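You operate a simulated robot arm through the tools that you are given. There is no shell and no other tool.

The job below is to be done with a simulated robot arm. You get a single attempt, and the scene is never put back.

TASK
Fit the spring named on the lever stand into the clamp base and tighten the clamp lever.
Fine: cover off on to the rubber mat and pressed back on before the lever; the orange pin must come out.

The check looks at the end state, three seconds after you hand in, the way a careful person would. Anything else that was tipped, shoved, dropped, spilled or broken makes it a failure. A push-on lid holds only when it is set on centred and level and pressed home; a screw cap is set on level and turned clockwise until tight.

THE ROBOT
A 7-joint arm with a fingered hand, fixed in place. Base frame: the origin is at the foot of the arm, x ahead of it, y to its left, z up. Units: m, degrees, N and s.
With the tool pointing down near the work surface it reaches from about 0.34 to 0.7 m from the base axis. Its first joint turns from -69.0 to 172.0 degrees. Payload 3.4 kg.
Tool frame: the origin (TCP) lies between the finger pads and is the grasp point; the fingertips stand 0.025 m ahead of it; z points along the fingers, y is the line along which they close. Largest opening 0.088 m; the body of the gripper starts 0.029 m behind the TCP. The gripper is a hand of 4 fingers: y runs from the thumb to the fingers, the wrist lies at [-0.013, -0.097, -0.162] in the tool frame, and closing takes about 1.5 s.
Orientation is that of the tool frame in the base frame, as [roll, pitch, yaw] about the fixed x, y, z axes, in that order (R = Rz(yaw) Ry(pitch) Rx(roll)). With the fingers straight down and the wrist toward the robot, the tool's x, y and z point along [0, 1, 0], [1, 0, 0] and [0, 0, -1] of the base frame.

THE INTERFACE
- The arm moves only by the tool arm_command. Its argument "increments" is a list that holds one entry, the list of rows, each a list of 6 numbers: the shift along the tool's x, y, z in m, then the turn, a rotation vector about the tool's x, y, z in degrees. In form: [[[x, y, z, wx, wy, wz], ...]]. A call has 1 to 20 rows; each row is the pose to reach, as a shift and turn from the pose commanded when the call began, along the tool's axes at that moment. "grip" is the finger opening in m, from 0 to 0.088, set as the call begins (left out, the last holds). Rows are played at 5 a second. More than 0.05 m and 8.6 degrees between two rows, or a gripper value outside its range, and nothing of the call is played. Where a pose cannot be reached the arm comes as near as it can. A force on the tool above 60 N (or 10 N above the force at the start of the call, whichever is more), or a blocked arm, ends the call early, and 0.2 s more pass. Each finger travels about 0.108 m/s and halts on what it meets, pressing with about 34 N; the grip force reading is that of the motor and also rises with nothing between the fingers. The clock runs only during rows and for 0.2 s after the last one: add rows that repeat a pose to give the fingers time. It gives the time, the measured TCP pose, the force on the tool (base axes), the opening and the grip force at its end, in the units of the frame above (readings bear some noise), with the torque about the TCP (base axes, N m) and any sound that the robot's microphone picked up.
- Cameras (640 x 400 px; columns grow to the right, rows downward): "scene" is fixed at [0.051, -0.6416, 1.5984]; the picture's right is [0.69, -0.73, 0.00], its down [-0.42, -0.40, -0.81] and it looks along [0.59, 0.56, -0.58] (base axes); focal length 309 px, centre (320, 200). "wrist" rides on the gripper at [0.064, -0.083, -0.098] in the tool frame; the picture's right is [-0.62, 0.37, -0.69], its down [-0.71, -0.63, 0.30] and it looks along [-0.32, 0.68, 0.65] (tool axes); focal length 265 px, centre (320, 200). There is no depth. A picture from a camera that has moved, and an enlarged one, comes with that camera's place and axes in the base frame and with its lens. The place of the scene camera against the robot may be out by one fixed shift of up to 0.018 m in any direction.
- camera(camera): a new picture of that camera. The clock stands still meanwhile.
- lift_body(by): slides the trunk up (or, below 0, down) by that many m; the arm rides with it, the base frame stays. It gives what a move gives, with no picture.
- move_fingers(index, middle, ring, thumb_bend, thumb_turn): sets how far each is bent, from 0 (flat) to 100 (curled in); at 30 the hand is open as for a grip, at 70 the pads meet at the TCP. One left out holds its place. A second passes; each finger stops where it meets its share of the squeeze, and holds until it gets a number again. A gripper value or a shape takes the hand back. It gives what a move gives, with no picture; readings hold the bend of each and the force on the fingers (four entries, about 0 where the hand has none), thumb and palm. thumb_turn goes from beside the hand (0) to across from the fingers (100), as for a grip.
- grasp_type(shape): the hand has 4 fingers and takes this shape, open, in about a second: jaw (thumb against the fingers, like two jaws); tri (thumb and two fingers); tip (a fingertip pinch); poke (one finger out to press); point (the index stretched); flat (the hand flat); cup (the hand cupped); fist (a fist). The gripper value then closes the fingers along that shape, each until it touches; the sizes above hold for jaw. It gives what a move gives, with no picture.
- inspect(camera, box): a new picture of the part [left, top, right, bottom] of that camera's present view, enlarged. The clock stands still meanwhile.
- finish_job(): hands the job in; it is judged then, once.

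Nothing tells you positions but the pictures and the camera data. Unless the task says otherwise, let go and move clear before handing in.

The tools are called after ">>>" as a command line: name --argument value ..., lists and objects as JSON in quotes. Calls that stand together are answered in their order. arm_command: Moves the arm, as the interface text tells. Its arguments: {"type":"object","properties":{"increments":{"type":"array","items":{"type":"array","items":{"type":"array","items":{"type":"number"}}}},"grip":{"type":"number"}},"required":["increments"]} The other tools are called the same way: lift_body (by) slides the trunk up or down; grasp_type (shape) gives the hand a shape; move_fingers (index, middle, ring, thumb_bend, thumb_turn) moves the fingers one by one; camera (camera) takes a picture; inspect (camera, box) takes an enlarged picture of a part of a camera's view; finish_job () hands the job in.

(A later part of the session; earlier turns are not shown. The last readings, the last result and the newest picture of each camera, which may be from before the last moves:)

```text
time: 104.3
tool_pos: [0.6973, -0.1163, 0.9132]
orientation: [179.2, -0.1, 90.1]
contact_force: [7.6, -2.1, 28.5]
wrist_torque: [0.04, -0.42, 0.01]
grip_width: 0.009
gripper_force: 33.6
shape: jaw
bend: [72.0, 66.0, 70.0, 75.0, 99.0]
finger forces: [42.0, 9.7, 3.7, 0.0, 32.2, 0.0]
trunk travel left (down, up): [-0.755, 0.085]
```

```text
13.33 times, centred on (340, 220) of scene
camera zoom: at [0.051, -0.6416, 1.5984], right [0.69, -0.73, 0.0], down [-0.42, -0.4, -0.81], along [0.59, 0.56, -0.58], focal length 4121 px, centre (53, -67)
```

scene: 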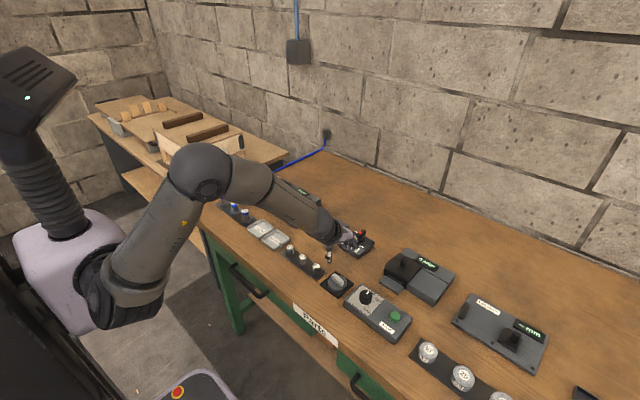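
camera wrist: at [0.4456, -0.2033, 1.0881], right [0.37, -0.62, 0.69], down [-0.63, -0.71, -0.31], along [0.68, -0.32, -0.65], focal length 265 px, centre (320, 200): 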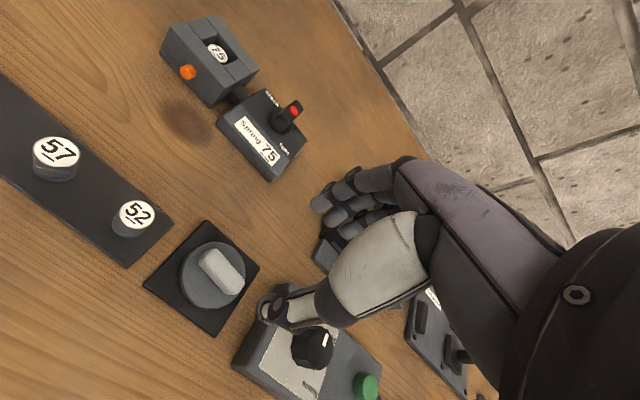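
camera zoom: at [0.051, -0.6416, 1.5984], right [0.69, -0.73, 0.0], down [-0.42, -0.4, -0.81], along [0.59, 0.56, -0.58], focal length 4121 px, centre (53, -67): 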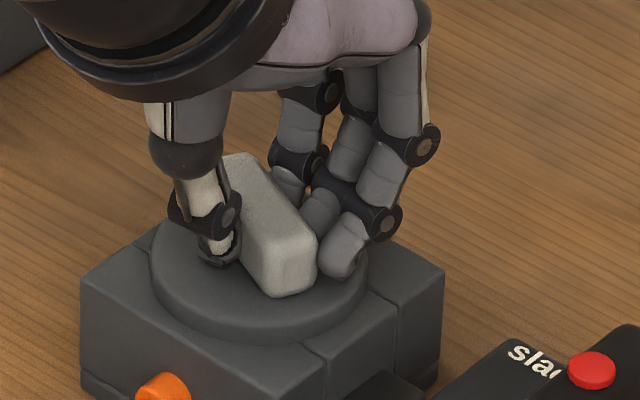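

No click yet at 28 N, and the push is somewhat off-axis. I'll relax, release, check the seating, and then press from above on the handle centre.

>>> arm_command --increments '[[[0, 0, -0.003, 0, 0, 0], [0, 0, -0.006, 0, 0, 0], [0, 0, -0.006, 0, 0, 0]]]'

>>> arm_command --increments '[[[0, 0, 0, 0, 0, 0], [0, 0, 0, 0, 0, 0], [0, 0, 0, 0, 0, 0], [0, 0, -0.02, 0, 0, 0], [0, 0, -0.045, 0, 0, 0], [0, 0, -0.07, 0, 0, 0], [0, 0, -0.07, 0, 0, 0]]]' --grip 0.06

>>> inspect --camera "scene" --box '[320, 205, 360, 235]'

>>> inspect --camera "wrist" --box '[140, 180, 340, 340]'

```text
time: 105.1
tool_pos: [0.6969, -0.1153, 0.9146]
orientation: [179.9, -0.1, 90.1]
contact_force: [5.8, -3.3, 14.5]
wrist_torque: [0.0, -0.34, -0.03]
grip_width: 0.0092
gripper_force: 34.2
shape: jaw
bend: [72.0, 66.0, 70.0, 75.0, 99.0]
finger forces: [33.8, 9.3, 3.0, 0.0, 31.4, 0.1]
trunk travel left (down, up): [-0.755, 0.085]
```

```text
time: 106.7
tool_pos: [0.6964, -0.1149, 0.9815]
orientation: [-180.0, 0.0, 89.9]
contact_force: [0.2, 0.2, 0.3]
wrist_torque: [0.0, 0.02, -0.03]
grip_width: 0.0598
gripper_force: 0.0
shape: jaw
bend: [28.0, 38.0, 34.0, 60.0, 100.0]
finger forces: [0.0, 0.1, 0.0, 0.0, 0.1, 0.0]
trunk travel left (down, up): [-0.755, 0.085]
```

```text
13.33 times, centred on (340, 220) of scene
camera zoom: at [0.051, -0.6416, 1.5984], right [0.69, -0.73, 0.0], down [-0.42, -0.4, -0.81], along [0.59, 0.56, -0.58], focal length 4121 px, centre (53, -67)
```

zoom: 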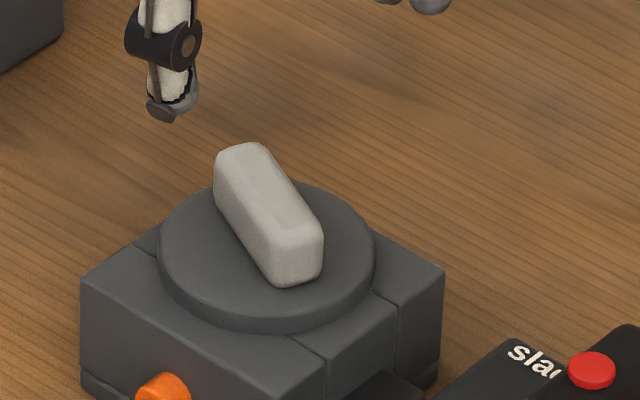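

```text
2.50 times, centred on (240, 260) of wrist
camera zoom: at [0.6143, -0.0512, 1.0807], right [0.37, -0.62, 0.69], down [-0.63, -0.71, -0.3], along [0.68, -0.32, -0.65], focal length 664 px, centre (520, 50)
```

zoom: 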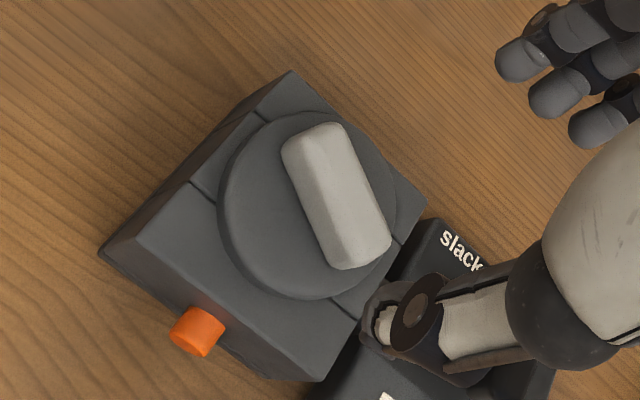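

The cover is seated nearly centred, but its handle turned about 20° while being gripped; it looks level. Now I'll close the fingers and press down on the handle centre.

>>> arm_command --increments '[[[0, 0.003, 0, 0, 0, 0], [0.001, 0.0055, 0, 0, 0, 0], [0.001, 0.0055, 0.01, 0, 0, 0], [0.001, 0.0055, 0.02, 0, 0, 0], [0.001, 0.0055, 0.03, 0, 0, 0], [0.001, 0.0055, 0.04, 0, 0, 0], [0.001, 0.0055, 0.045, 0, 0, 0], [0.001, 0.0055, 0.045, 0, 0, 0]]]' --grip 0.0

>>> inspect --camera "scene" --box '[310, 195, 370, 240]'

>>> inspect --camera "wrist" --box '[180, 170, 380, 330]'

```text
time: 108.5
tool_pos: [0.7055, -0.1156, 0.9373]
orientation: [-180.0, -0.1, 90.0]
contact_force: [0.7, -0.1, 0.7]
wrist_torque: [-0.01, 0.04, 0.01]
grip_width: 0.0
gripper_force: 33.6
shape: jaw
bend: [70.0, 70.0, 70.0, 73.0, 100.0]
finger forces: [0.1, 0.0, 0.0, 0.1, 0.0, 0.1]
trunk travel left (down, up): [-0.755, 0.085]
```

```text
8.89 times, centred on (340, 218) of scene
camera zoom: at [0.051, -0.6416, 1.5984], right [0.69, -0.73, 0.0], down [-0.42, -0.4, -0.81], along [0.59, 0.56, -0.58], focal length 2747 px, centre (142, 44)
```

zoom: 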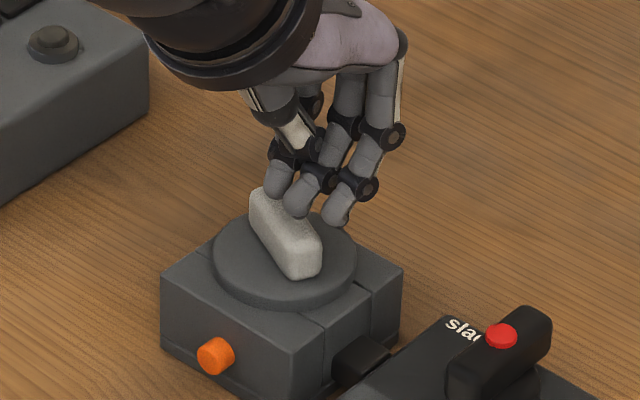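

```text
2.50 times, centred on (280, 250) of wrist
camera zoom: at [0.6206, -0.0512, 1.0363], right [0.37, -0.62, 0.69], down [-0.63, -0.71, -0.31], along [0.68, -0.32, -0.65], focal length 664 px, centre (420, 75)
```

zoom: 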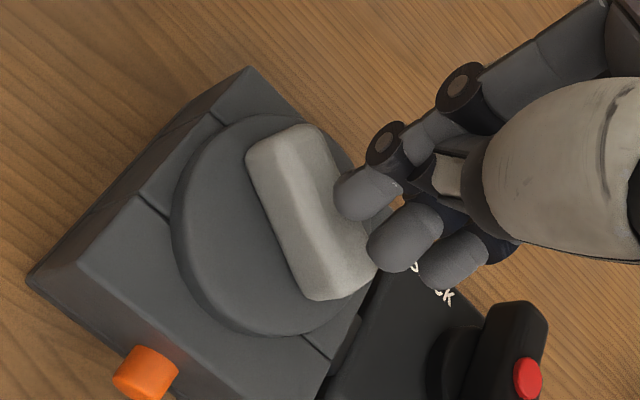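

In jaw shape only the index is at the TCP, so pressing would be off-centre. I'll go up, take the tip shape with closed tips, and press at the handle centre (0.7025, −0.113).

>>> arm_command --increments '[[[0, 0, -0.02, 0, 0, 0], [0, 0, -0.04, 0, 0, 0], [0, 0, -0.04, 0, 0, 0]]]'

>>> grasp_type --shape "tip"

>>> arm_command --increments '[[[0.001, -0.002, 0, 0, 0, 0], [0.001, -0.002, 0, 0, 0, 0], [0.001, -0.002, 0, 0, 0, 0], [0.001, -0.002, 0, 0, 0, 0], [0.001, -0.002, 0, 0, 0, 0], [0.001, -0.002, 0.015, 0, 0, 0], [0.001, -0.002, 0.03, 0, 0, 0], [0.001, -0.002, 0.043, 0, 0, 0], [0.001, -0.002, 0.043, 0, 0, 0]]]' --grip 0.0

>>> inspect --camera "scene" --box '[310, 195, 370, 240]'

>>> inspect --camera "wrist" --box '[180, 170, 380, 330]'

```text
time: 109.3
tool_pos: [0.7042, -0.1155, 0.9779]
orientation: [-180.0, -0.1, 90.0]
contact_force: [-0.2, -0.9, -0.3]
wrist_torque: [0.01, -0.03, 0.03]
grip_width: 0.0
gripper_force: 34.5
shape: jaw
bend: [70.0, 70.0, 70.0, 73.0, 100.0]
finger forces: [0.0, 0.0, 0.1, 0.0, 0.0, 0.0]
trunk travel left (down, up): [-0.755, 0.085]
```

```text
time: 110.2
tool_pos: [0.7035, -0.1147, 0.9779]
orientation: [180.0, 0.0, 90.0]
contact_force: [-0.1, 0.5, 0.2]
wrist_torque: [0.02, -0.03, 0.02]
grip_width: 0.0873
gripper_force: 0.1
shape: tip
bend: [30.0, 98.0, 99.0, 30.0, 98.0]
finger forces: [0.1, 0.0, 0.0, 0.1, 0.0, 0.0]
trunk travel left (down, up): [-0.755, 0.085]
```

```text
time: 112.2
tool_pos: [0.7027, -0.1144, 0.9337]
orientation: [-180.0, -0.1, 90.0]
contact_force: [0.2, -0.2, 0.5]
wrist_torque: [0.01, 0.01, 0.02]
grip_width: 0.0
gripper_force: 33.9
shape: tip
bend: [70.0, 100.0, 100.0, 79.0, 100.0]
finger forces: [0.0, 0.0, 0.1, 0.0, 0.0, 0.0]
trunk travel left (down, up): [-0.755, 0.085]
```

```text
8.89 times, centred on (340, 218) of scene
camera zoom: at [0.051, -0.6416, 1.5984], right [0.69, -0.73, 0.0], down [-0.42, -0.4, -0.81], along [0.59, 0.56, -0.58], focal length 2747 px, centre (142, 44)
```

zoom: 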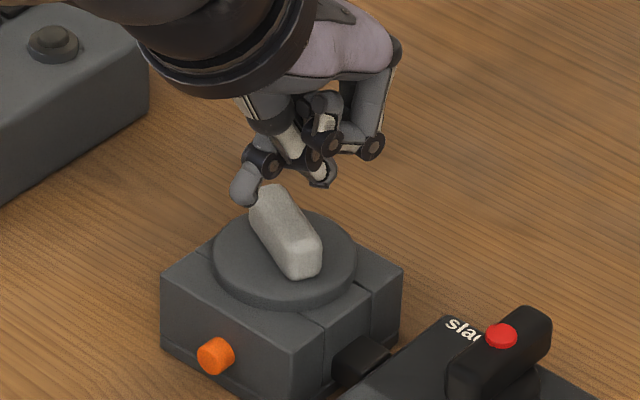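

```text
2.50 times, centred on (280, 250) of wrist
camera zoom: at [0.6186, -0.0502, 1.0334], right [0.37, -0.62, 0.69], down [-0.63, -0.71, -0.31], along [0.68, -0.32, -0.65], focal length 664 px, centre (420, 75)
```

zoom: 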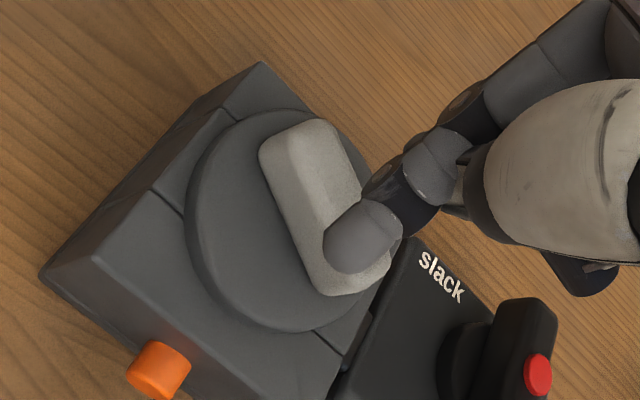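

The closed tips cross over each other, so this isn't a clean press. I'll try the "poke" shape made for pressing.

>>> arm_command --increments '[[[0, 0, -0.02, 0, 0, 0], [0, 0, -0.04, 0, 0, 0], [0, 0, -0.045, 0, 0, 0]]]'

>>> grasp_type --shape "poke"

>>> inspect --camera "scene" --box '[310, 180, 370, 240]'

>>> inspect --camera "wrist" --box '[180, 130, 420, 330]'

```text
time: 113.0
tool_pos: [0.7021, -0.1143, 0.9789]
orientation: [-180.0, 0.0, 89.9]
contact_force: [0.6, 0.7, 0.6]
wrist_torque: [0.0, 0.01, 0.03]
grip_width: 0.0
gripper_force: 34.3
shape: tip
bend: [70.0, 100.0, 100.0, 79.0, 100.0]
finger forces: [0.0, 0.1, 0.0, 0.0, 0.0, 0.1]
trunk travel left (down, up): [-0.755, 0.085]
```

```text
time: 113.9
tool_pos: [0.7023, -0.1153, 0.9781]
orientation: [-179.8, -0.1, 90.0]
contact_force: [-0.2, 0.4, 0.3]
wrist_torque: [-0.05, 0.0, 0.02]
grip_width: 0.0
gripper_force: 0.2
shape: poke
bend: [70.0, 70.0, 99.0, 100.0, 100.0]
finger forces: [0.1, 0.1, 0.0, 0.0, 0.1, 0.0]
trunk travel left (down, up): [-0.755, 0.085]
```

```text
6.67 times, centred on (340, 210) of scene
camera zoom: at [0.051, -0.6416, 1.5984], right [0.69, -0.73, 0.0], down [-0.42, -0.4, -0.81], along [0.59, 0.56, -0.58], focal length 2060 px, centre (187, 133)
```

zoom: 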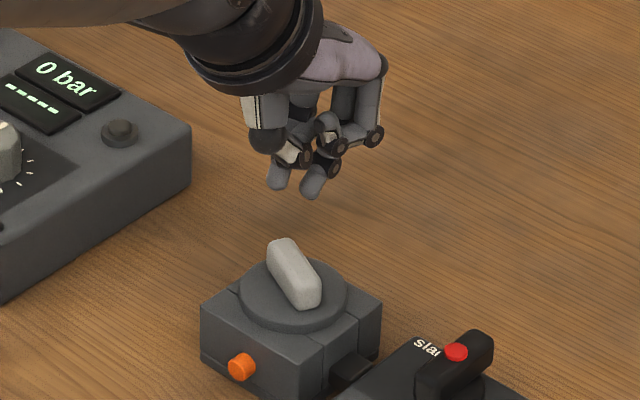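

```text
2.00 times, centred on (300, 230) of wrist
camera zoom: at [0.6192, -0.0507, 1.0774], right [0.37, -0.62, 0.69], down [-0.63, -0.71, -0.31], along [0.68, -0.32, -0.65], focal length 531 px, centre (360, 140)
```

zoom: 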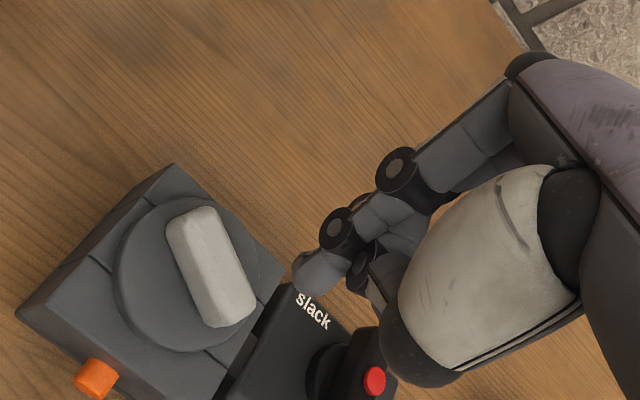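

In "poke" two fingertips straddle the TCP along y – good for a centred press on the handle. Lowering toward it.

>>> arm_command --increments '[[[0, 0, 0.015, 0, 0, 0], [0, 0, 0.03, 0, 0, 0], [0, 0, 0.045, 0, 0, 0], [0, 0, 0.049, 0, 0, 0], [0, 0, 0.049, 0, 0, 0]]]'

>>> inspect --camera "scene" --box '[310, 195, 370, 240]'

>>> inspect --camera "wrist" --box '[180, 170, 380, 330]'

```text
time: 115.1
tool_pos: [0.703, -0.1146, 0.9319]
orientation: [179.8, 0.0, 90.0]
contact_force: [2.3, 0.3, 7.2]
wrist_torque: [-0.1, -0.04, 0.05]
grip_width: 0.0
gripper_force: 0.1
shape: poke
bend: [70.0, 70.0, 99.0, 100.0, 100.0]
finger forces: [0.0, 7.4, 0.0, 0.0, 0.0, 0.2]
trunk travel left (down, up): [-0.755, 0.085]
```

```text
8.89 times, centred on (340, 218) of scene
camera zoom: at [0.051, -0.6416, 1.5984], right [0.69, -0.73, 0.0], down [-0.42, -0.4, -0.81], along [0.59, 0.56, -0.58], focal length 2747 px, centre (142, 44)
```

zoom: 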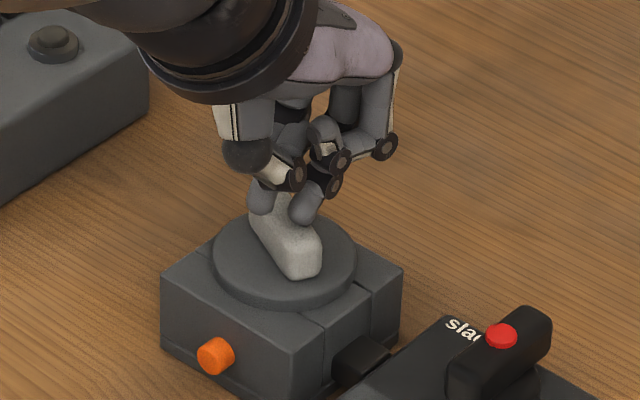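

```text
2.50 times, centred on (280, 250) of wrist
camera zoom: at [0.6187, -0.0505, 1.0308], right [0.37, -0.62, 0.69], down [-0.63, -0.71, -0.31], along [0.69, -0.32, -0.65], focal length 664 px, centre (420, 75)
```

zoom: 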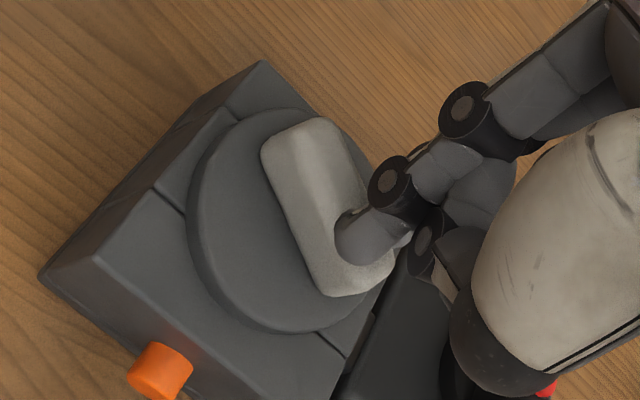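

The middle finger touches first since the handle is turned ~24°. I'll lift slightly, yaw the hand to match the handle, and press with both fingers.

>>> arm_command --increments '[[[0, 0, -0.015, 0, 0, 0], [0, 0, -0.015, 0, 0, 8], [0.001, 0, -0.015, 0, 0, 16], [0.002, 0, -0.015, 0, 0, 24], [0.002, 0, -0.015, 0, 0, 24], [0.002, 0, -0.006, 0, 0, 24], [0.002, 0, -0.006, 0, 0, 24]]]'

>>> inspect --camera "scene" --box '[310, 195, 370, 240]'

>>> inspect --camera "wrist" --box '[180, 170, 380, 330]'

```text
time: 116.7
tool_pos: [0.7024, -0.1131, 0.9362]
orientation: [180.0, 0.0, 66.0]
contact_force: [0.6, 0.2, 0.1]
wrist_torque: [-0.01, 0.0, -0.03]
grip_width: 0.0
gripper_force: 0.1
shape: poke
bend: [70.0, 70.0, 99.0, 100.0, 100.0]
finger forces: [0.0, 0.0, 0.0, 0.0, 0.0, 0.1]
trunk travel left (down, up): [-0.755, 0.085]
```

```text
8.89 times, centred on (340, 218) of scene
camera zoom: at [0.051, -0.6416, 1.5984], right [0.69, -0.73, 0.0], down [-0.42, -0.4, -0.81], along [0.59, 0.56, -0.58], focal length 2747 px, centre (142, 44)
```

zoom: 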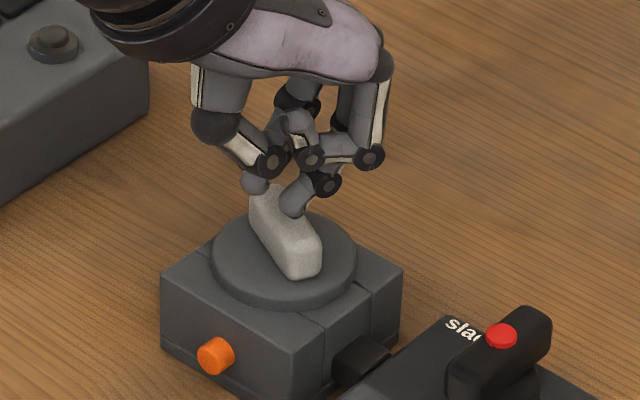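

```text
2.50 times, centred on (280, 250) of wrist
camera zoom: at [0.6523, -0.0201, 1.0361], right [0.08, -0.72, 0.69], down [-0.87, -0.4, -0.31], along [0.49, -0.57, -0.65], focal length 664 px, centre (420, 75)
```

zoom: 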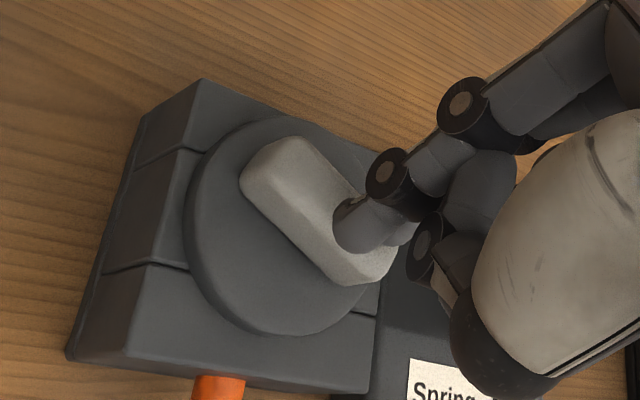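

Now the middle fingertip is right over the handle's centre. Pressing down in steps.

>>> arm_command --increments '[[[0, 0, 0.003, 0, 0, 0], [0, 0, 0.006, 0, 0, 0], [0, 0, 0.008, 0, 0, 0]]]'

>>> arm_command --increments '[[[0, 0, 0.0015, 0, 0, 0], [0, 0, 0.003, 0, 0, 0]]]'

>>> arm_command --increments '[[[0, 0, 0.0015, 0, 0, 0], [0, 0, 0.003, 0, 0, 0]]]'

>>> inspect --camera "scene" --box '[310, 195, 370, 240]'

```text
time: 117.5
tool_pos: [0.7016, -0.1127, 0.9325]
orientation: [179.6, -0.2, 66.1]
contact_force: [3.9, -0.9, 14.3]
wrist_torque: [-0.19, 0.0, 0.06]
grip_width: 0.0001
gripper_force: 0.1
shape: poke
bend: [70.0, 70.0, 99.0, 100.0, 100.0]
finger forces: [0.1, 14.4, 0.0, 0.0, 0.0, 0.0]
trunk travel left (down, up): [-0.755, 0.085]
```

```text
time: 118.1
tool_pos: [0.7016, -0.1112, 0.933]
orientation: [179.2, -0.2, 66.1]
contact_force: [10.5, -4.1, 28.8]
wrist_torque: [-0.38, -0.11, 0.14]
grip_width: 0.0
gripper_force: 0.1
shape: poke
bend: [70.0, 70.0, 99.0, 100.0, 100.0]
finger forces: [0.0, 29.2, 0.0, 0.1, 0.0, 0.0]
trunk travel left (down, up): [-0.755, 0.085]
```

```text
time: 118.7
tool_pos: [0.7017, -0.1109, 0.9311]
orientation: [179.1, -0.5, 66.0]
contact_force: [11.1, -5.3, 35.7]
wrist_torque: [-0.42, -0.12, 0.15]
grip_width: 0.0
gripper_force: 0.1
shape: poke
bend: [70.0, 70.0, 99.0, 100.0, 100.0]
finger forces: [3.9, 30.9, 0.0, 0.0, 0.1, 0.1]
trunk travel left (down, up): [-0.755, 0.085]
```

```text
8.89 times, centred on (340, 218) of scene
camera zoom: at [0.051, -0.6416, 1.5984], right [0.69, -0.73, 0.0], down [-0.42, -0.4, -0.81], along [0.59, 0.56, -0.58], focal length 2747 px, centre (142, 44)
```

zoom: 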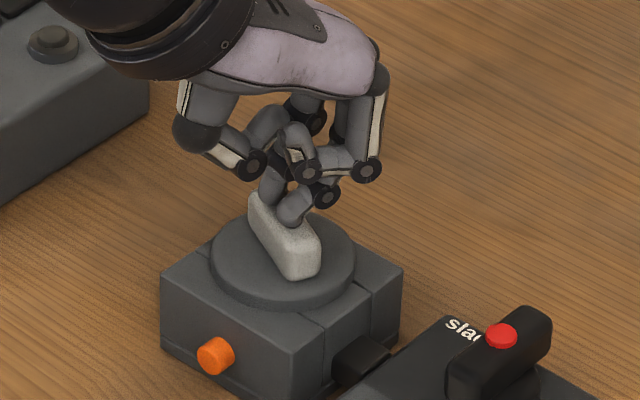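

No click even at 36 N, so I suspect centring. I'll back off and compare with the identical scene crop from before the cover was removed.

>>> arm_command --increments '[[[0, 0, -0.008, 0, 0, 0], [0, 0, -0.02, 0, 0, 0], [0, 0, -0.04, 0, 0, 0], [0, 0, -0.06, 0, 0, 0], [-0.01, -0.03, -0.07, 0, 0, 0], [-0.02, -0.06, -0.08, 0, 0, 0], [-0.03, -0.09, -0.08, 0, 0, 0], [-0.03, -0.09, -0.08, 0, 0, 0]]]'

>>> inspect --camera "scene" --box '[290, 200, 370, 250]'

>>> inspect --camera "scene" --box '[320, 210, 350, 235]'

>>> inspect --camera "scene" --box '[270, 200, 430, 300]'

>>> camera --camera "wrist"

```text
time: 120.7
tool_pos: [0.5942, -0.1179, 0.9535]
orientation: [-174.6, 1.0, 64.0]
contact_force: [-0.4, 0.0, -0.6]
wrist_torque: [0.01, 0.03, 0.0]
grip_width: 0.0001
gripper_force: 0.0
shape: poke
bend: [70.0, 70.0, 99.0, 100.0, 100.0]
finger forces: [0.0, 0.1, 0.0, 0.1, 0.1, 0.0]
trunk travel left (down, up): [-0.755, 0.085]
stopped in row 8: the arm was blocked; the commanded pose is now the measured one
```

```text
8.00 times, centred on (330, 225) of scene
camera zoom: at [0.051, -0.6416, 1.5984], right [0.69, -0.73, 0.0], down [-0.42, -0.4, -0.81], along [0.59, 0.56, -0.58], focal length 2472 px, centre (240, 0)
```

zoom: 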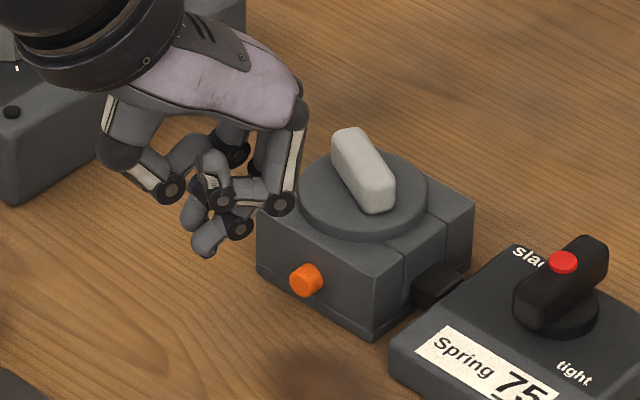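

```text
16.00 times, centred on (335, 222) of scene
camera zoom: at [0.051, -0.6416, 1.5984], right [0.69, -0.73, 0.0], down [-0.42, -0.4, -0.81], along [0.59, 0.56, -0.58], focal length 4945 px, centre (80, -160)
```

zoom: 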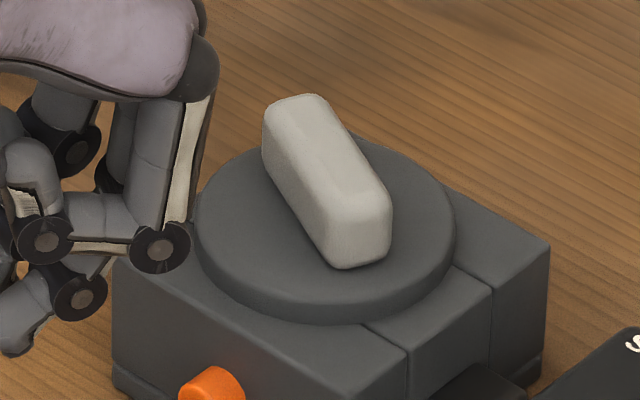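

```text
4.00 times, centred on (350, 250) of scene
camera zoom: at [0.051, -0.6416, 1.5984], right [0.69, -0.73, 0.0], down [-0.42, -0.4, -0.81], along [0.59, 0.56, -0.58], focal length 1236 px, centre (200, 0)
```

zoom: 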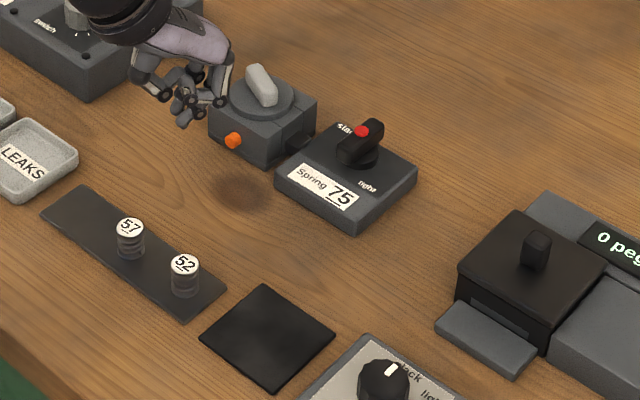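

```text
taken
camera wrist: at [0.5562, -0.0264, 1.0581], right [0.12, -0.74, 0.67], down [-0.9, -0.36, -0.23], along [0.41, -0.57, -0.71], focal length 265 px, centre (320, 200)
```

wrist: 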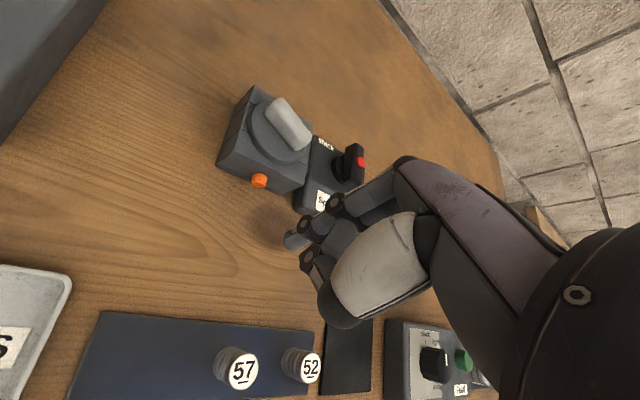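

The cover sits flat but not clicked, and the press nudged it slightly. I'll restore the hand to a straight pose in free space and take comparison views from earlier camera poses to measure the centring.

>>> arm_command --increments '[[[0, 0, -0.02, -2.7, 0.5, 0], [0, 0, -0.04, -5.4, 1, 0], [0, 0, -0.05, -5.4, 1, 0]]]'

>>> arm_command --increments '[[[0, 0, 0, 0, 0, -8], [0, 0, 0, 0, 0, -16], [0, 0, 0, 0, 0, -24], [0, 0, 0, 0, 0, -26], [0, 0, 0, 0, 0, -26]]]'

>>> camera --camera "scene"

```text
time: 121.7
tool_pos: [0.585, -0.1305, 0.9568]
orientation: [-175.0, 1.3, 62.4]
contact_force: [0.1, 0.4, -1.2]
wrist_torque: [0.02, 0.03, -0.04]
grip_width: 0.0
gripper_force: 0.0
shape: poke
bend: [70.0, 70.0, 99.0, 100.0, 100.0]
finger forces: [0.0, 0.0, 0.0, 0.1, 0.0, 0.0]
trunk travel left (down, up): [-0.755, 0.085]
stopped in row 3: the arm was blocked; the commanded pose is now the measured one
```

```text
time: 122.9
tool_pos: [0.5856, -0.1281, 0.9592]
orientation: [-175.1, -0.6, 88.8]
contact_force: [-0.9, -0.8, -0.6]
wrist_torque: [0.01, 0.02, 0.03]
grip_width: 0.0
gripper_force: 0.2
shape: poke
bend: [70.0, 70.0, 99.0, 100.0, 100.0]
finger forces: [0.0, 0.0, 0.1, 0.1, 0.0, 0.0]
trunk travel left (down, up): [-0.755, 0.085]
```

```text
taken
```

scene: 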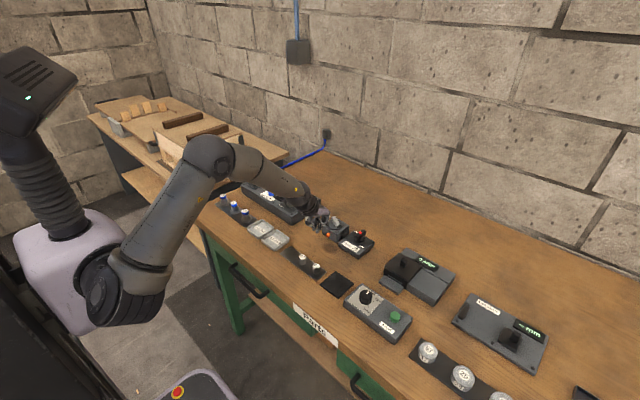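

The arm got blocked by a joint limit at the odd yaw; now it's near yaw 90 again. I'll straighten it and move up to the earlier viewing pose.

>>> arm_command --increments '[[[0, 0, 0, -2.5, 0, -0.6], [0, 0, 0, -5, -0.6, -1.2], [0, 0, 0, -5, -0.6, -1.2]]]'

>>> arm_command --increments '[[[-0.015, 0, -0.015, 0, 0, 0], [-0.03, 0, -0.03, 0, 0, 0], [-0.045, 0, -0.045, 0, 0, 0], [-0.065, 0, -0.065, 0, 0, 0], [-0.065, 0, -0.068, 0, 0, 0]]]'

>>> camera --camera "scene"

```text
time: 123.7
tool_pos: [0.5872, -0.1293, 0.9593]
orientation: [179.9, -0.2, 90.0]
contact_force: [-0.2, 0.1, -0.2]
wrist_torque: [0.03, -0.01, 0.0]
grip_width: 0.0004
gripper_force: 0.1
shape: poke
bend: [70.0, 70.0, 99.0, 100.0, 100.0]
finger forces: [0.0, 0.0, 0.0, 0.1, 0.0, 0.0]
trunk travel left (down, up): [-0.755, 0.085]
```

```text
time: 124.9
tool_pos: [0.5854, -0.1925, 1.0267]
orientation: [-180.0, -0.1, 89.9]
contact_force: [-0.7, 0.2, -0.7]
wrist_torque: [-0.02, -0.01, 0.0]
grip_width: 0.0001
gripper_force: 0.0
shape: poke
bend: [70.0, 70.0, 99.0, 100.0, 100.0]
finger forces: [0.0, 0.0, 0.0, 0.0, 0.1, 0.0]
trunk travel left (down, up): [-0.755, 0.085]
```

```text
taken
```

scene: 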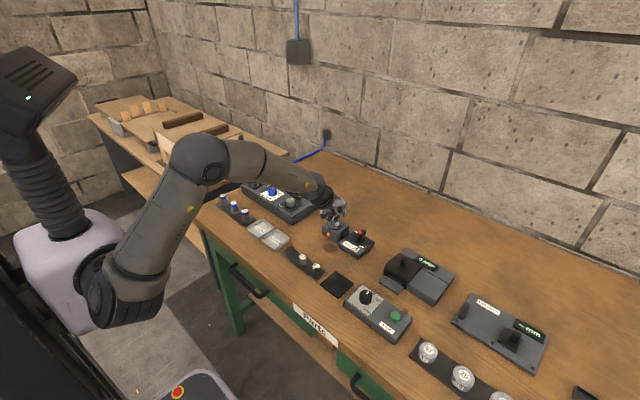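

>>> inspect --camera "wrist" --box '[120, 80, 320, 205]'

>>> inspect --camera "wrist" --box '[160, 100, 260, 200]'

```text
3.20 times, centred on (220, 142) of wrist
camera zoom: at [0.5022, -0.1295, 1.1256], right [0.37, -0.62, 0.69], down [-0.63, -0.71, -0.31], along [0.68, -0.32, -0.65], focal length 849 px, centre (640, 384)
```

zoom: 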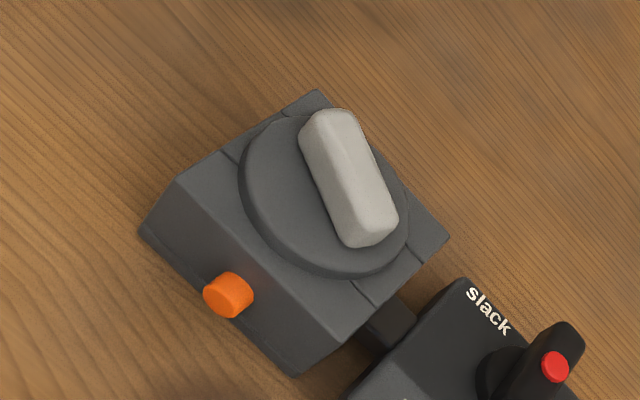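

```text
4.00 times, centred on (210, 150) of wrist
camera zoom: at [0.5022, -0.1295, 1.1256], right [0.37, -0.62, 0.69], down [-0.63, -0.71, -0.31], along [0.68, -0.32, -0.65], focal length 1062 px, centre (760, 400)
```

zoom: 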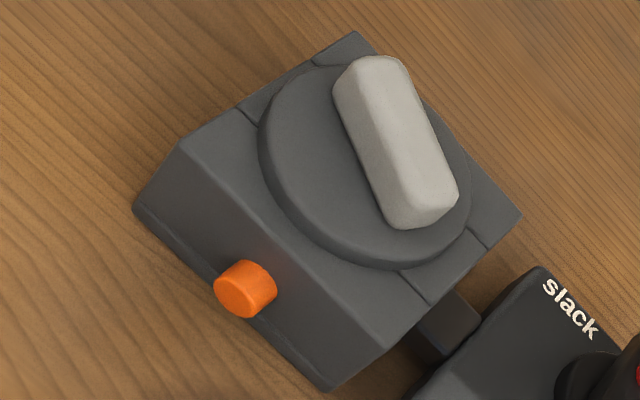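

Comparing the identical view, the cover sits about 1.4 mm too far in x and 3.4 mm too far in +y, plus the 24° turn (the three-finger jaw twisted it). I'll regrip the handle with the two-finger tip pinch at its centre, turn it back and recentre it.

>>> grasp_type --shape "tip"

>>> arm_command --increments '[[[0.02, 0.02, 0, 0, 0, 0], [0.04, 0.04, 0, 0, 0, 0], [0.06, 0.06, 0, 0, 0, 0], [0.07, 0.08, 0.015, 0, 0, 0], [0.08, 0.1, 0.035, 0, 0, 0], [0.082, 0.1163, 0.055, 0, 0, 0], [0.082, 0.1163, 0.068, 0, 0, 0], [0.082, 0.1163, 0.068, 0, 0, 8], [0.082, 0.1163, 0.068, 0, 0, 16], [0.082, 0.1163, 0.068, 0, 0, 24], [0.082, 0.1163, 0.068, 0, 0, 24]]]' --grip 0.04

>>> inspect --camera "wrist" --box '[180, 170, 380, 330]'

>>> inspect --camera "scene" --box '[310, 190, 370, 240]'

```text
time: 125.8
tool_pos: [0.585, -0.1933, 1.0262]
orientation: [179.9, -0.2, 89.9]
contact_force: [0.2, -0.1, 0.1]
wrist_torque: [-0.02, 0.03, -0.03]
grip_width: 0.0879
gripper_force: 0.0
shape: tip
bend: [30.0, 98.0, 99.0, 30.0, 98.0]
finger forces: [0.0, 0.0, 0.0, 0.1, 0.0, 0.0]
trunk travel left (down, up): [-0.755, 0.085]
```

```text
time: 128.2
tool_pos: [0.7018, -0.1114, 0.9582]
orientation: [-180.0, -0.2, 65.8]
contact_force: [1.2, 0.5, 0.3]
wrist_torque: [0.0, -0.02, 0.01]
grip_width: 0.0406
gripper_force: 0.1
shape: tip
bend: [73.0, 98.0, 99.0, 71.0, 100.0]
finger forces: [0.0, 0.0, 0.0, 0.1, 0.0, 0.0]
trunk travel left (down, up): [-0.755, 0.085]
```

```text
2.50 times, centred on (280, 250) of wrist
camera zoom: at [0.6522, -0.0198, 1.0576], right [0.08, -0.72, 0.69], down [-0.87, -0.39, -0.31], along [0.49, -0.57, -0.65], focal length 664 px, centre (420, 75)
```

zoom: 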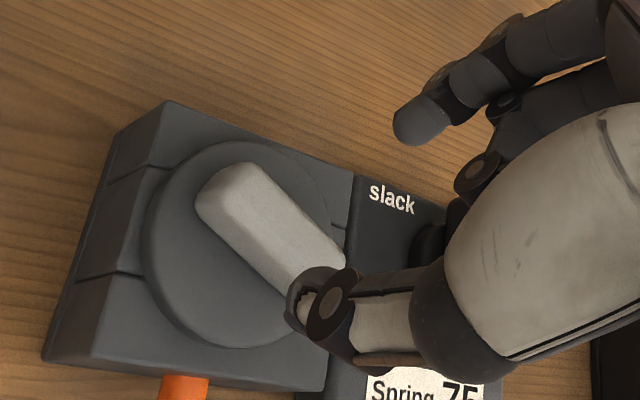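

```text
8.00 times, centred on (340, 215) of scene
camera zoom: at [0.051, -0.6416, 1.5984], right [0.69, -0.73, 0.0], down [-0.42, -0.4, -0.81], along [0.59, 0.56, -0.58], focal length 2472 px, centre (160, 80)
```

zoom: 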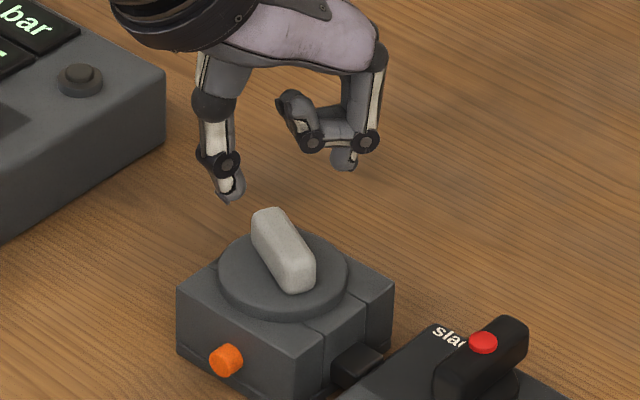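

Hand is centred over the handle and aligned with it. Descending and pinching.

>>> arm_command --increments '[[[0, 0, 0.012, 0, 0, 0], [0, 0, 0.024, 0, 0, 0], [0, 0, 0.036, 0, 0, 0], [0, 0, 0.046, 0, 0, 0], [0, 0, 0.046, 0, 0, 0]]]' --grip 0.04

>>> arm_command --increments '[[[0, 0, 0, 0, 0, 0], [0, 0, 0, 0, 0, 0], [0, 0, 0, 0, 0, 0], [0, 0, 0, 0, 0, 0], [0, 0, 0, 0, 0, 0]]]' --grip 0.008

>>> inspect --camera "wrist" --box '[180, 170, 380, 330]'

>>> inspect --camera "scene" --box '[310, 190, 370, 240]'

```text
time: 129.4
tool_pos: [0.7024, -0.1113, 0.9141]
orientation: [179.9, -0.2, 65.8]
contact_force: [0.1, -0.3, 4.0]
wrist_torque: [0.07, 0.1, -0.02]
grip_width: 0.0404
gripper_force: 0.1
shape: tip
bend: [73.0, 98.0, 99.0, 71.0, 100.0]
finger forces: [0.0, 0.1, 0.1, 0.1, 4.5, 0.0]
trunk travel left (down, up): [-0.755, 0.085]
```

```text
time: 130.6
tool_pos: [0.7027, -0.1111, 0.9137]
orientation: [-179.9, -0.3, 65.9]
contact_force: [-1.8, 0.2, 2.4]
wrist_torque: [0.03, 0.04, -0.02]
grip_width: 0.0205
gripper_force: 33.8
shape: tip
bend: [74.0, 100.0, 100.0, 78.0, 100.0]
finger forces: [27.7, 0.0, 0.0, 0.1, 29.7, 0.0]
trunk travel left (down, up): [-0.755, 0.085]
```

```text
2.50 times, centred on (280, 250) of wrist
camera zoom: at [0.6523, -0.0194, 1.0115], right [0.08, -0.72, 0.69], down [-0.87, -0.39, -0.31], along [0.49, -0.57, -0.65], focal length 664 px, centre (420, 75)
```

zoom: 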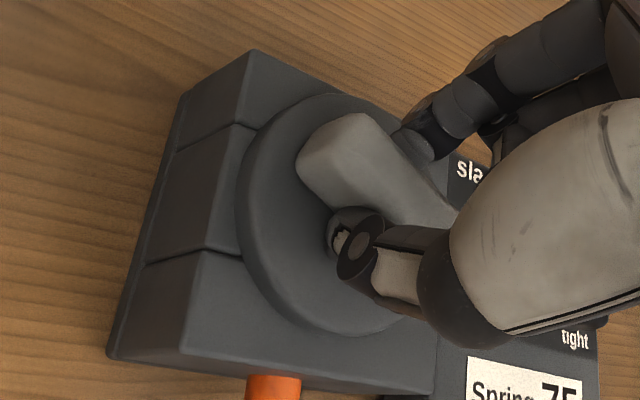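

```text
8.00 times, centred on (340, 215) of scene
camera zoom: at [0.051, -0.6416, 1.5984], right [0.69, -0.73, 0.0], down [-0.42, -0.4, -0.81], along [0.59, 0.56, -0.58], focal length 2472 px, centre (160, 80)
```

zoom: 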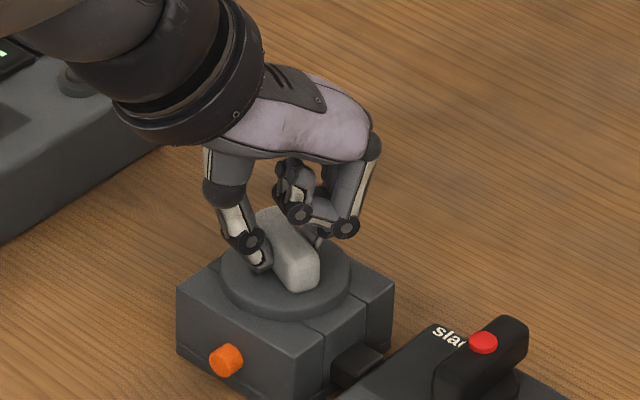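

Good pinch. Lifting 4 mm, turning back 24° and shifting by (−1.4, −3.4) mm.

>>> arm_command --increments '[[[0, 0, -0.003, 0, 0, 0], [0, 0, -0.006, 0, 0, 0], [-0.001, 0, -0.006, 0, 0, -8], [-0.002, 0, -0.006, 0, 0, -16], [-0.0037, 0, -0.006, 0, 0, -24], [-0.0037, 0, -0.006, 0, 0, -24]]]' --grip 0.006

>>> inspect --camera "wrist" --box '[160, 150, 400, 340]'

>>> inspect --camera "scene" --box '[320, 205, 360, 235]'

```text
time: 132.0
tool_pos: [0.7012, -0.1154, 0.9187]
orientation: [179.9, -0.1, 90.1]
contact_force: [0.2, 1.1, -1.2]
wrist_torque: [-0.02, -0.01, 0.0]
grip_width: 0.0203
gripper_force: 34.3
shape: tip
bend: [74.0, 100.0, 100.0, 78.0, 100.0]
finger forces: [28.2, 0.0, 0.1, 0.0, 28.5, 0.0]
trunk travel left (down, up): [-0.755, 0.085]
```

```text
2.11 times, centred on (280, 245) of wrist
camera zoom: at [0.6178, -0.0508, 1.0175], right [0.37, -0.62, 0.69], down [-0.63, -0.71, -0.31], along [0.68, -0.32, -0.65], focal length 559 px, centre (404, 105)
```

zoom: 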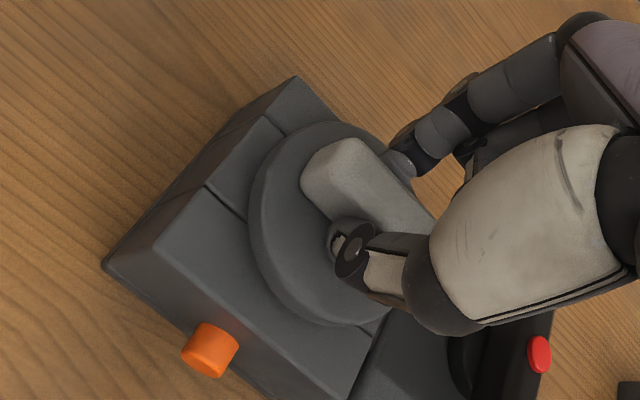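

```text
13.33 times, centred on (340, 220) of scene
camera zoom: at [0.051, -0.6416, 1.5984], right [0.69, -0.73, 0.0], down [-0.42, -0.4, -0.81], along [0.59, 0.56, -0.58], focal length 4121 px, centre (53, -67)
```

zoom: 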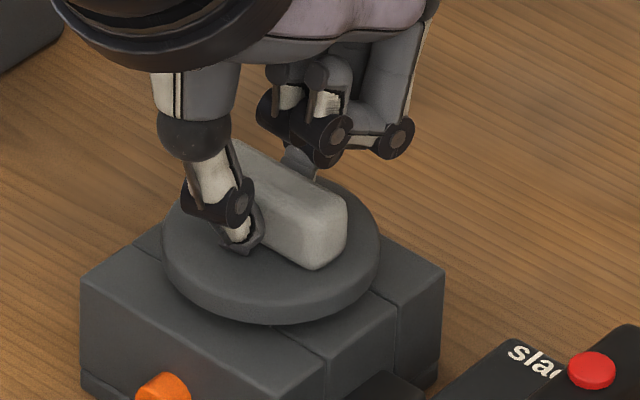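

The handle is straight again; measurements now say the cover is about 2.5 mm too far in −y. Correcting and rechecking.

>>> arm_command --increments '[[[0.0013, -0.0004, 0, 0, 0, 0], [0.0026, -0.0007, 0, 0, 0, 0], [0.0026, -0.0007, 0, 0, 0, 0]]]'

>>> inspect --camera "wrist" --box '[160, 150, 400, 340]'

>>> inspect --camera "scene" --box '[320, 205, 360, 235]'

```text
time: 132.8
tool_pos: [0.7003, -0.1123, 0.919]
orientation: [179.8, -0.2, 89.8]
contact_force: [0.4, -0.3, 0.1]
wrist_torque: [-0.03, -0.01, 0.04]
grip_width: 0.0201
gripper_force: 33.9
shape: tip
bend: [74.0, 100.0, 100.0, 78.0, 100.0]
finger forces: [28.2, 0.0, 0.1, 0.0, 28.5, 0.0]
trunk travel left (down, up): [-0.755, 0.085]
```

```text
2.11 times, centred on (280, 245) of wrist
camera zoom: at [0.6165, -0.0483, 1.0176], right [0.37, -0.62, 0.69], down [-0.63, -0.71, -0.31], along [0.68, -0.32, -0.65], focal length 559 px, centre (404, 105)
```

zoom: 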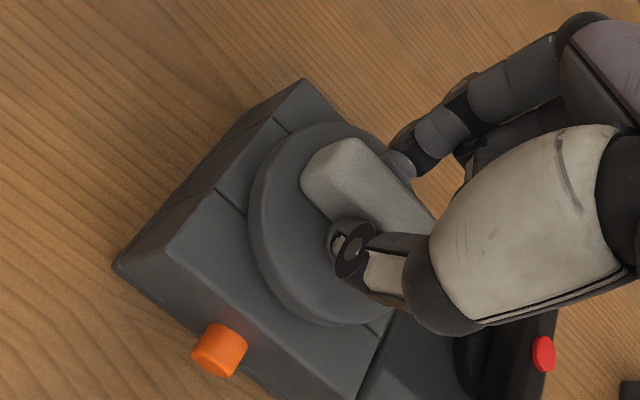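

```text
13.33 times, centred on (340, 220) of scene
camera zoom: at [0.051, -0.6416, 1.5984], right [0.69, -0.73, 0.0], down [-0.42, -0.4, -0.81], along [0.59, 0.56, -0.58], focal length 4121 px, centre (53, -67)
```

zoom: 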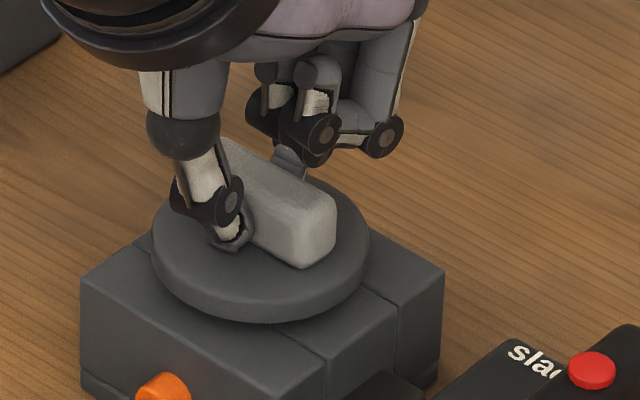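

Now centred within about 0.5 mm. Lowering onto the block.

>>> arm_command --increments '[[[0, 0, 0.002, 0, 0, 0], [0, 0, 0.004, 0, 0, 0], [0, 0, 0.006, 0, 0, 0], [0, 0, 0.006, 0, 0, 0]]]'

>>> arm_command --increments '[[[0, 0.0004, 0.002, 0, 0, 0], [0, 0.0008, 0.003, 0, 0, 0]]]'

>>> inspect --camera "wrist" --box '[160, 150, 400, 340]'

>>> inspect --camera "scene" --box '[320, 205, 360, 235]'

```text
time: 133.8
tool_pos: [0.7002, -0.1132, 0.9135]
orientation: [179.8, -0.2, 89.9]
contact_force: [0.2, 0.2, -1.1]
wrist_torque: [0.01, -0.01, 0.0]
grip_width: 0.02
gripper_force: 33.9
shape: tip
bend: [74.0, 100.0, 100.0, 78.0, 100.0]
finger forces: [28.2, 0.0, 0.1, 0.0, 28.5, 0.0]
trunk travel left (down, up): [-0.755, 0.085]
```

```text
time: 134.4
tool_pos: [0.699, -0.1128, 0.9132]
orientation: [179.8, -0.2, 89.9]
contact_force: [-5.0, -2.5, 4.5]
wrist_torque: [-0.05, 0.1, 0.0]
grip_width: 0.0203
gripper_force: 33.9
shape: tip
bend: [74.0, 100.0, 100.0, 78.0, 100.0]
finger forces: [26.8, 0.1, 0.0, 0.0, 35.6, 0.0]
trunk travel left (down, up): [-0.755, 0.085]
heard: snap
```

```text
2.11 times, centred on (280, 245) of wrist
camera zoom: at [0.6163, -0.0493, 1.0111], right [0.36, -0.62, 0.69], down [-0.63, -0.71, -0.31], along [0.69, -0.32, -0.65], focal length 559 px, centre (404, 105)
```

zoom: 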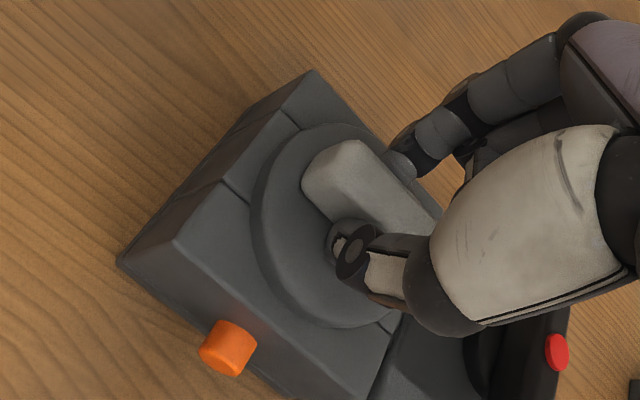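

```text
13.33 times, centred on (340, 220) of scene
camera zoom: at [0.051, -0.6416, 1.5984], right [0.69, -0.73, 0.0], down [-0.42, -0.4, -0.81], along [0.59, 0.56, -0.58], focal length 4121 px, centre (53, -67)
```

zoom: 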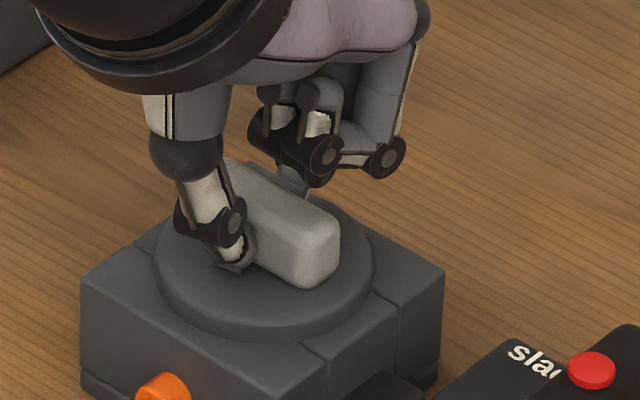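

A snap — the cover is home. Relaxing, releasing and rising.

>>> arm_command --increments '[[[0, 0, -0.002, 0, 0, 0], [0, 0, -0.002, 0, 0, 0], [0, 0, -0.002, 0, 0, 0], [0, 0, -0.015, 0, 0, 0], [0, 0, -0.035, 0, 0, 0], [0, 0, -0.06, 0, 0, 0], [0, 0, -0.08, 0, 0, 0], [0, 0, -0.08, 0, 0, 0]]]' --grip 0.048

>>> inspect --camera "scene" --box '[290, 200, 370, 250]'

>>> inspect --camera "scene" --box '[330, 215, 380, 265]'

```text
time: 136.2
tool_pos: [0.7009, -0.1133, 0.9909]
orientation: [-180.0, -0.2, 89.9]
contact_force: [0.5, 0.6, -0.6]
wrist_torque: [-0.02, -0.02, 0.02]
grip_width: 0.0478
gripper_force: 0.0
shape: tip
bend: [33.0, 98.0, 99.0, 68.0, 100.0]
finger forces: [0.1, 0.0, 0.0, 0.0, 0.0, 0.0]
trunk travel left (down, up): [-0.755, 0.085]
```

```text
8.00 times, centred on (330, 225) of scene
camera zoom: at [0.051, -0.6416, 1.5984], right [0.69, -0.73, 0.0], down [-0.42, -0.4, -0.81], along [0.59, 0.56, -0.58], focal length 2472 px, centre (240, 0)
```

zoom: 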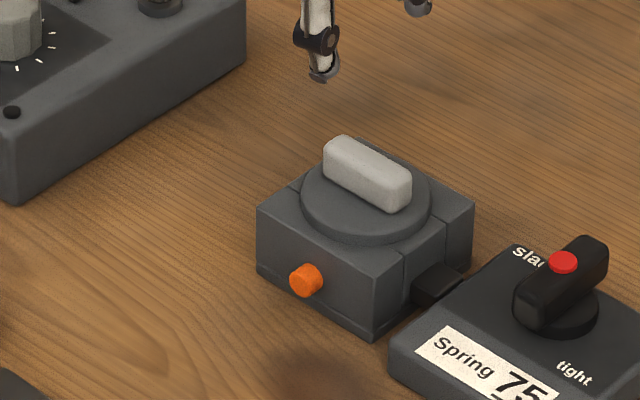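

```text
8.00 times, centred on (355, 240) of scene
camera zoom: at [0.051, -0.6416, 1.5984], right [0.69, -0.73, 0.0], down [-0.42, -0.4, -0.81], along [0.59, 0.56, -0.58], focal length 2472 px, centre (40, -120)
```

zoom: 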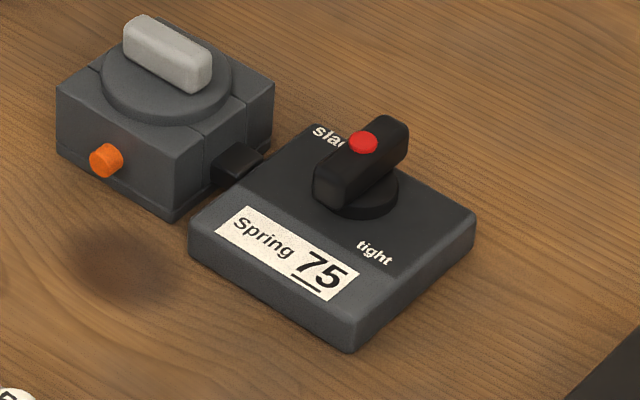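

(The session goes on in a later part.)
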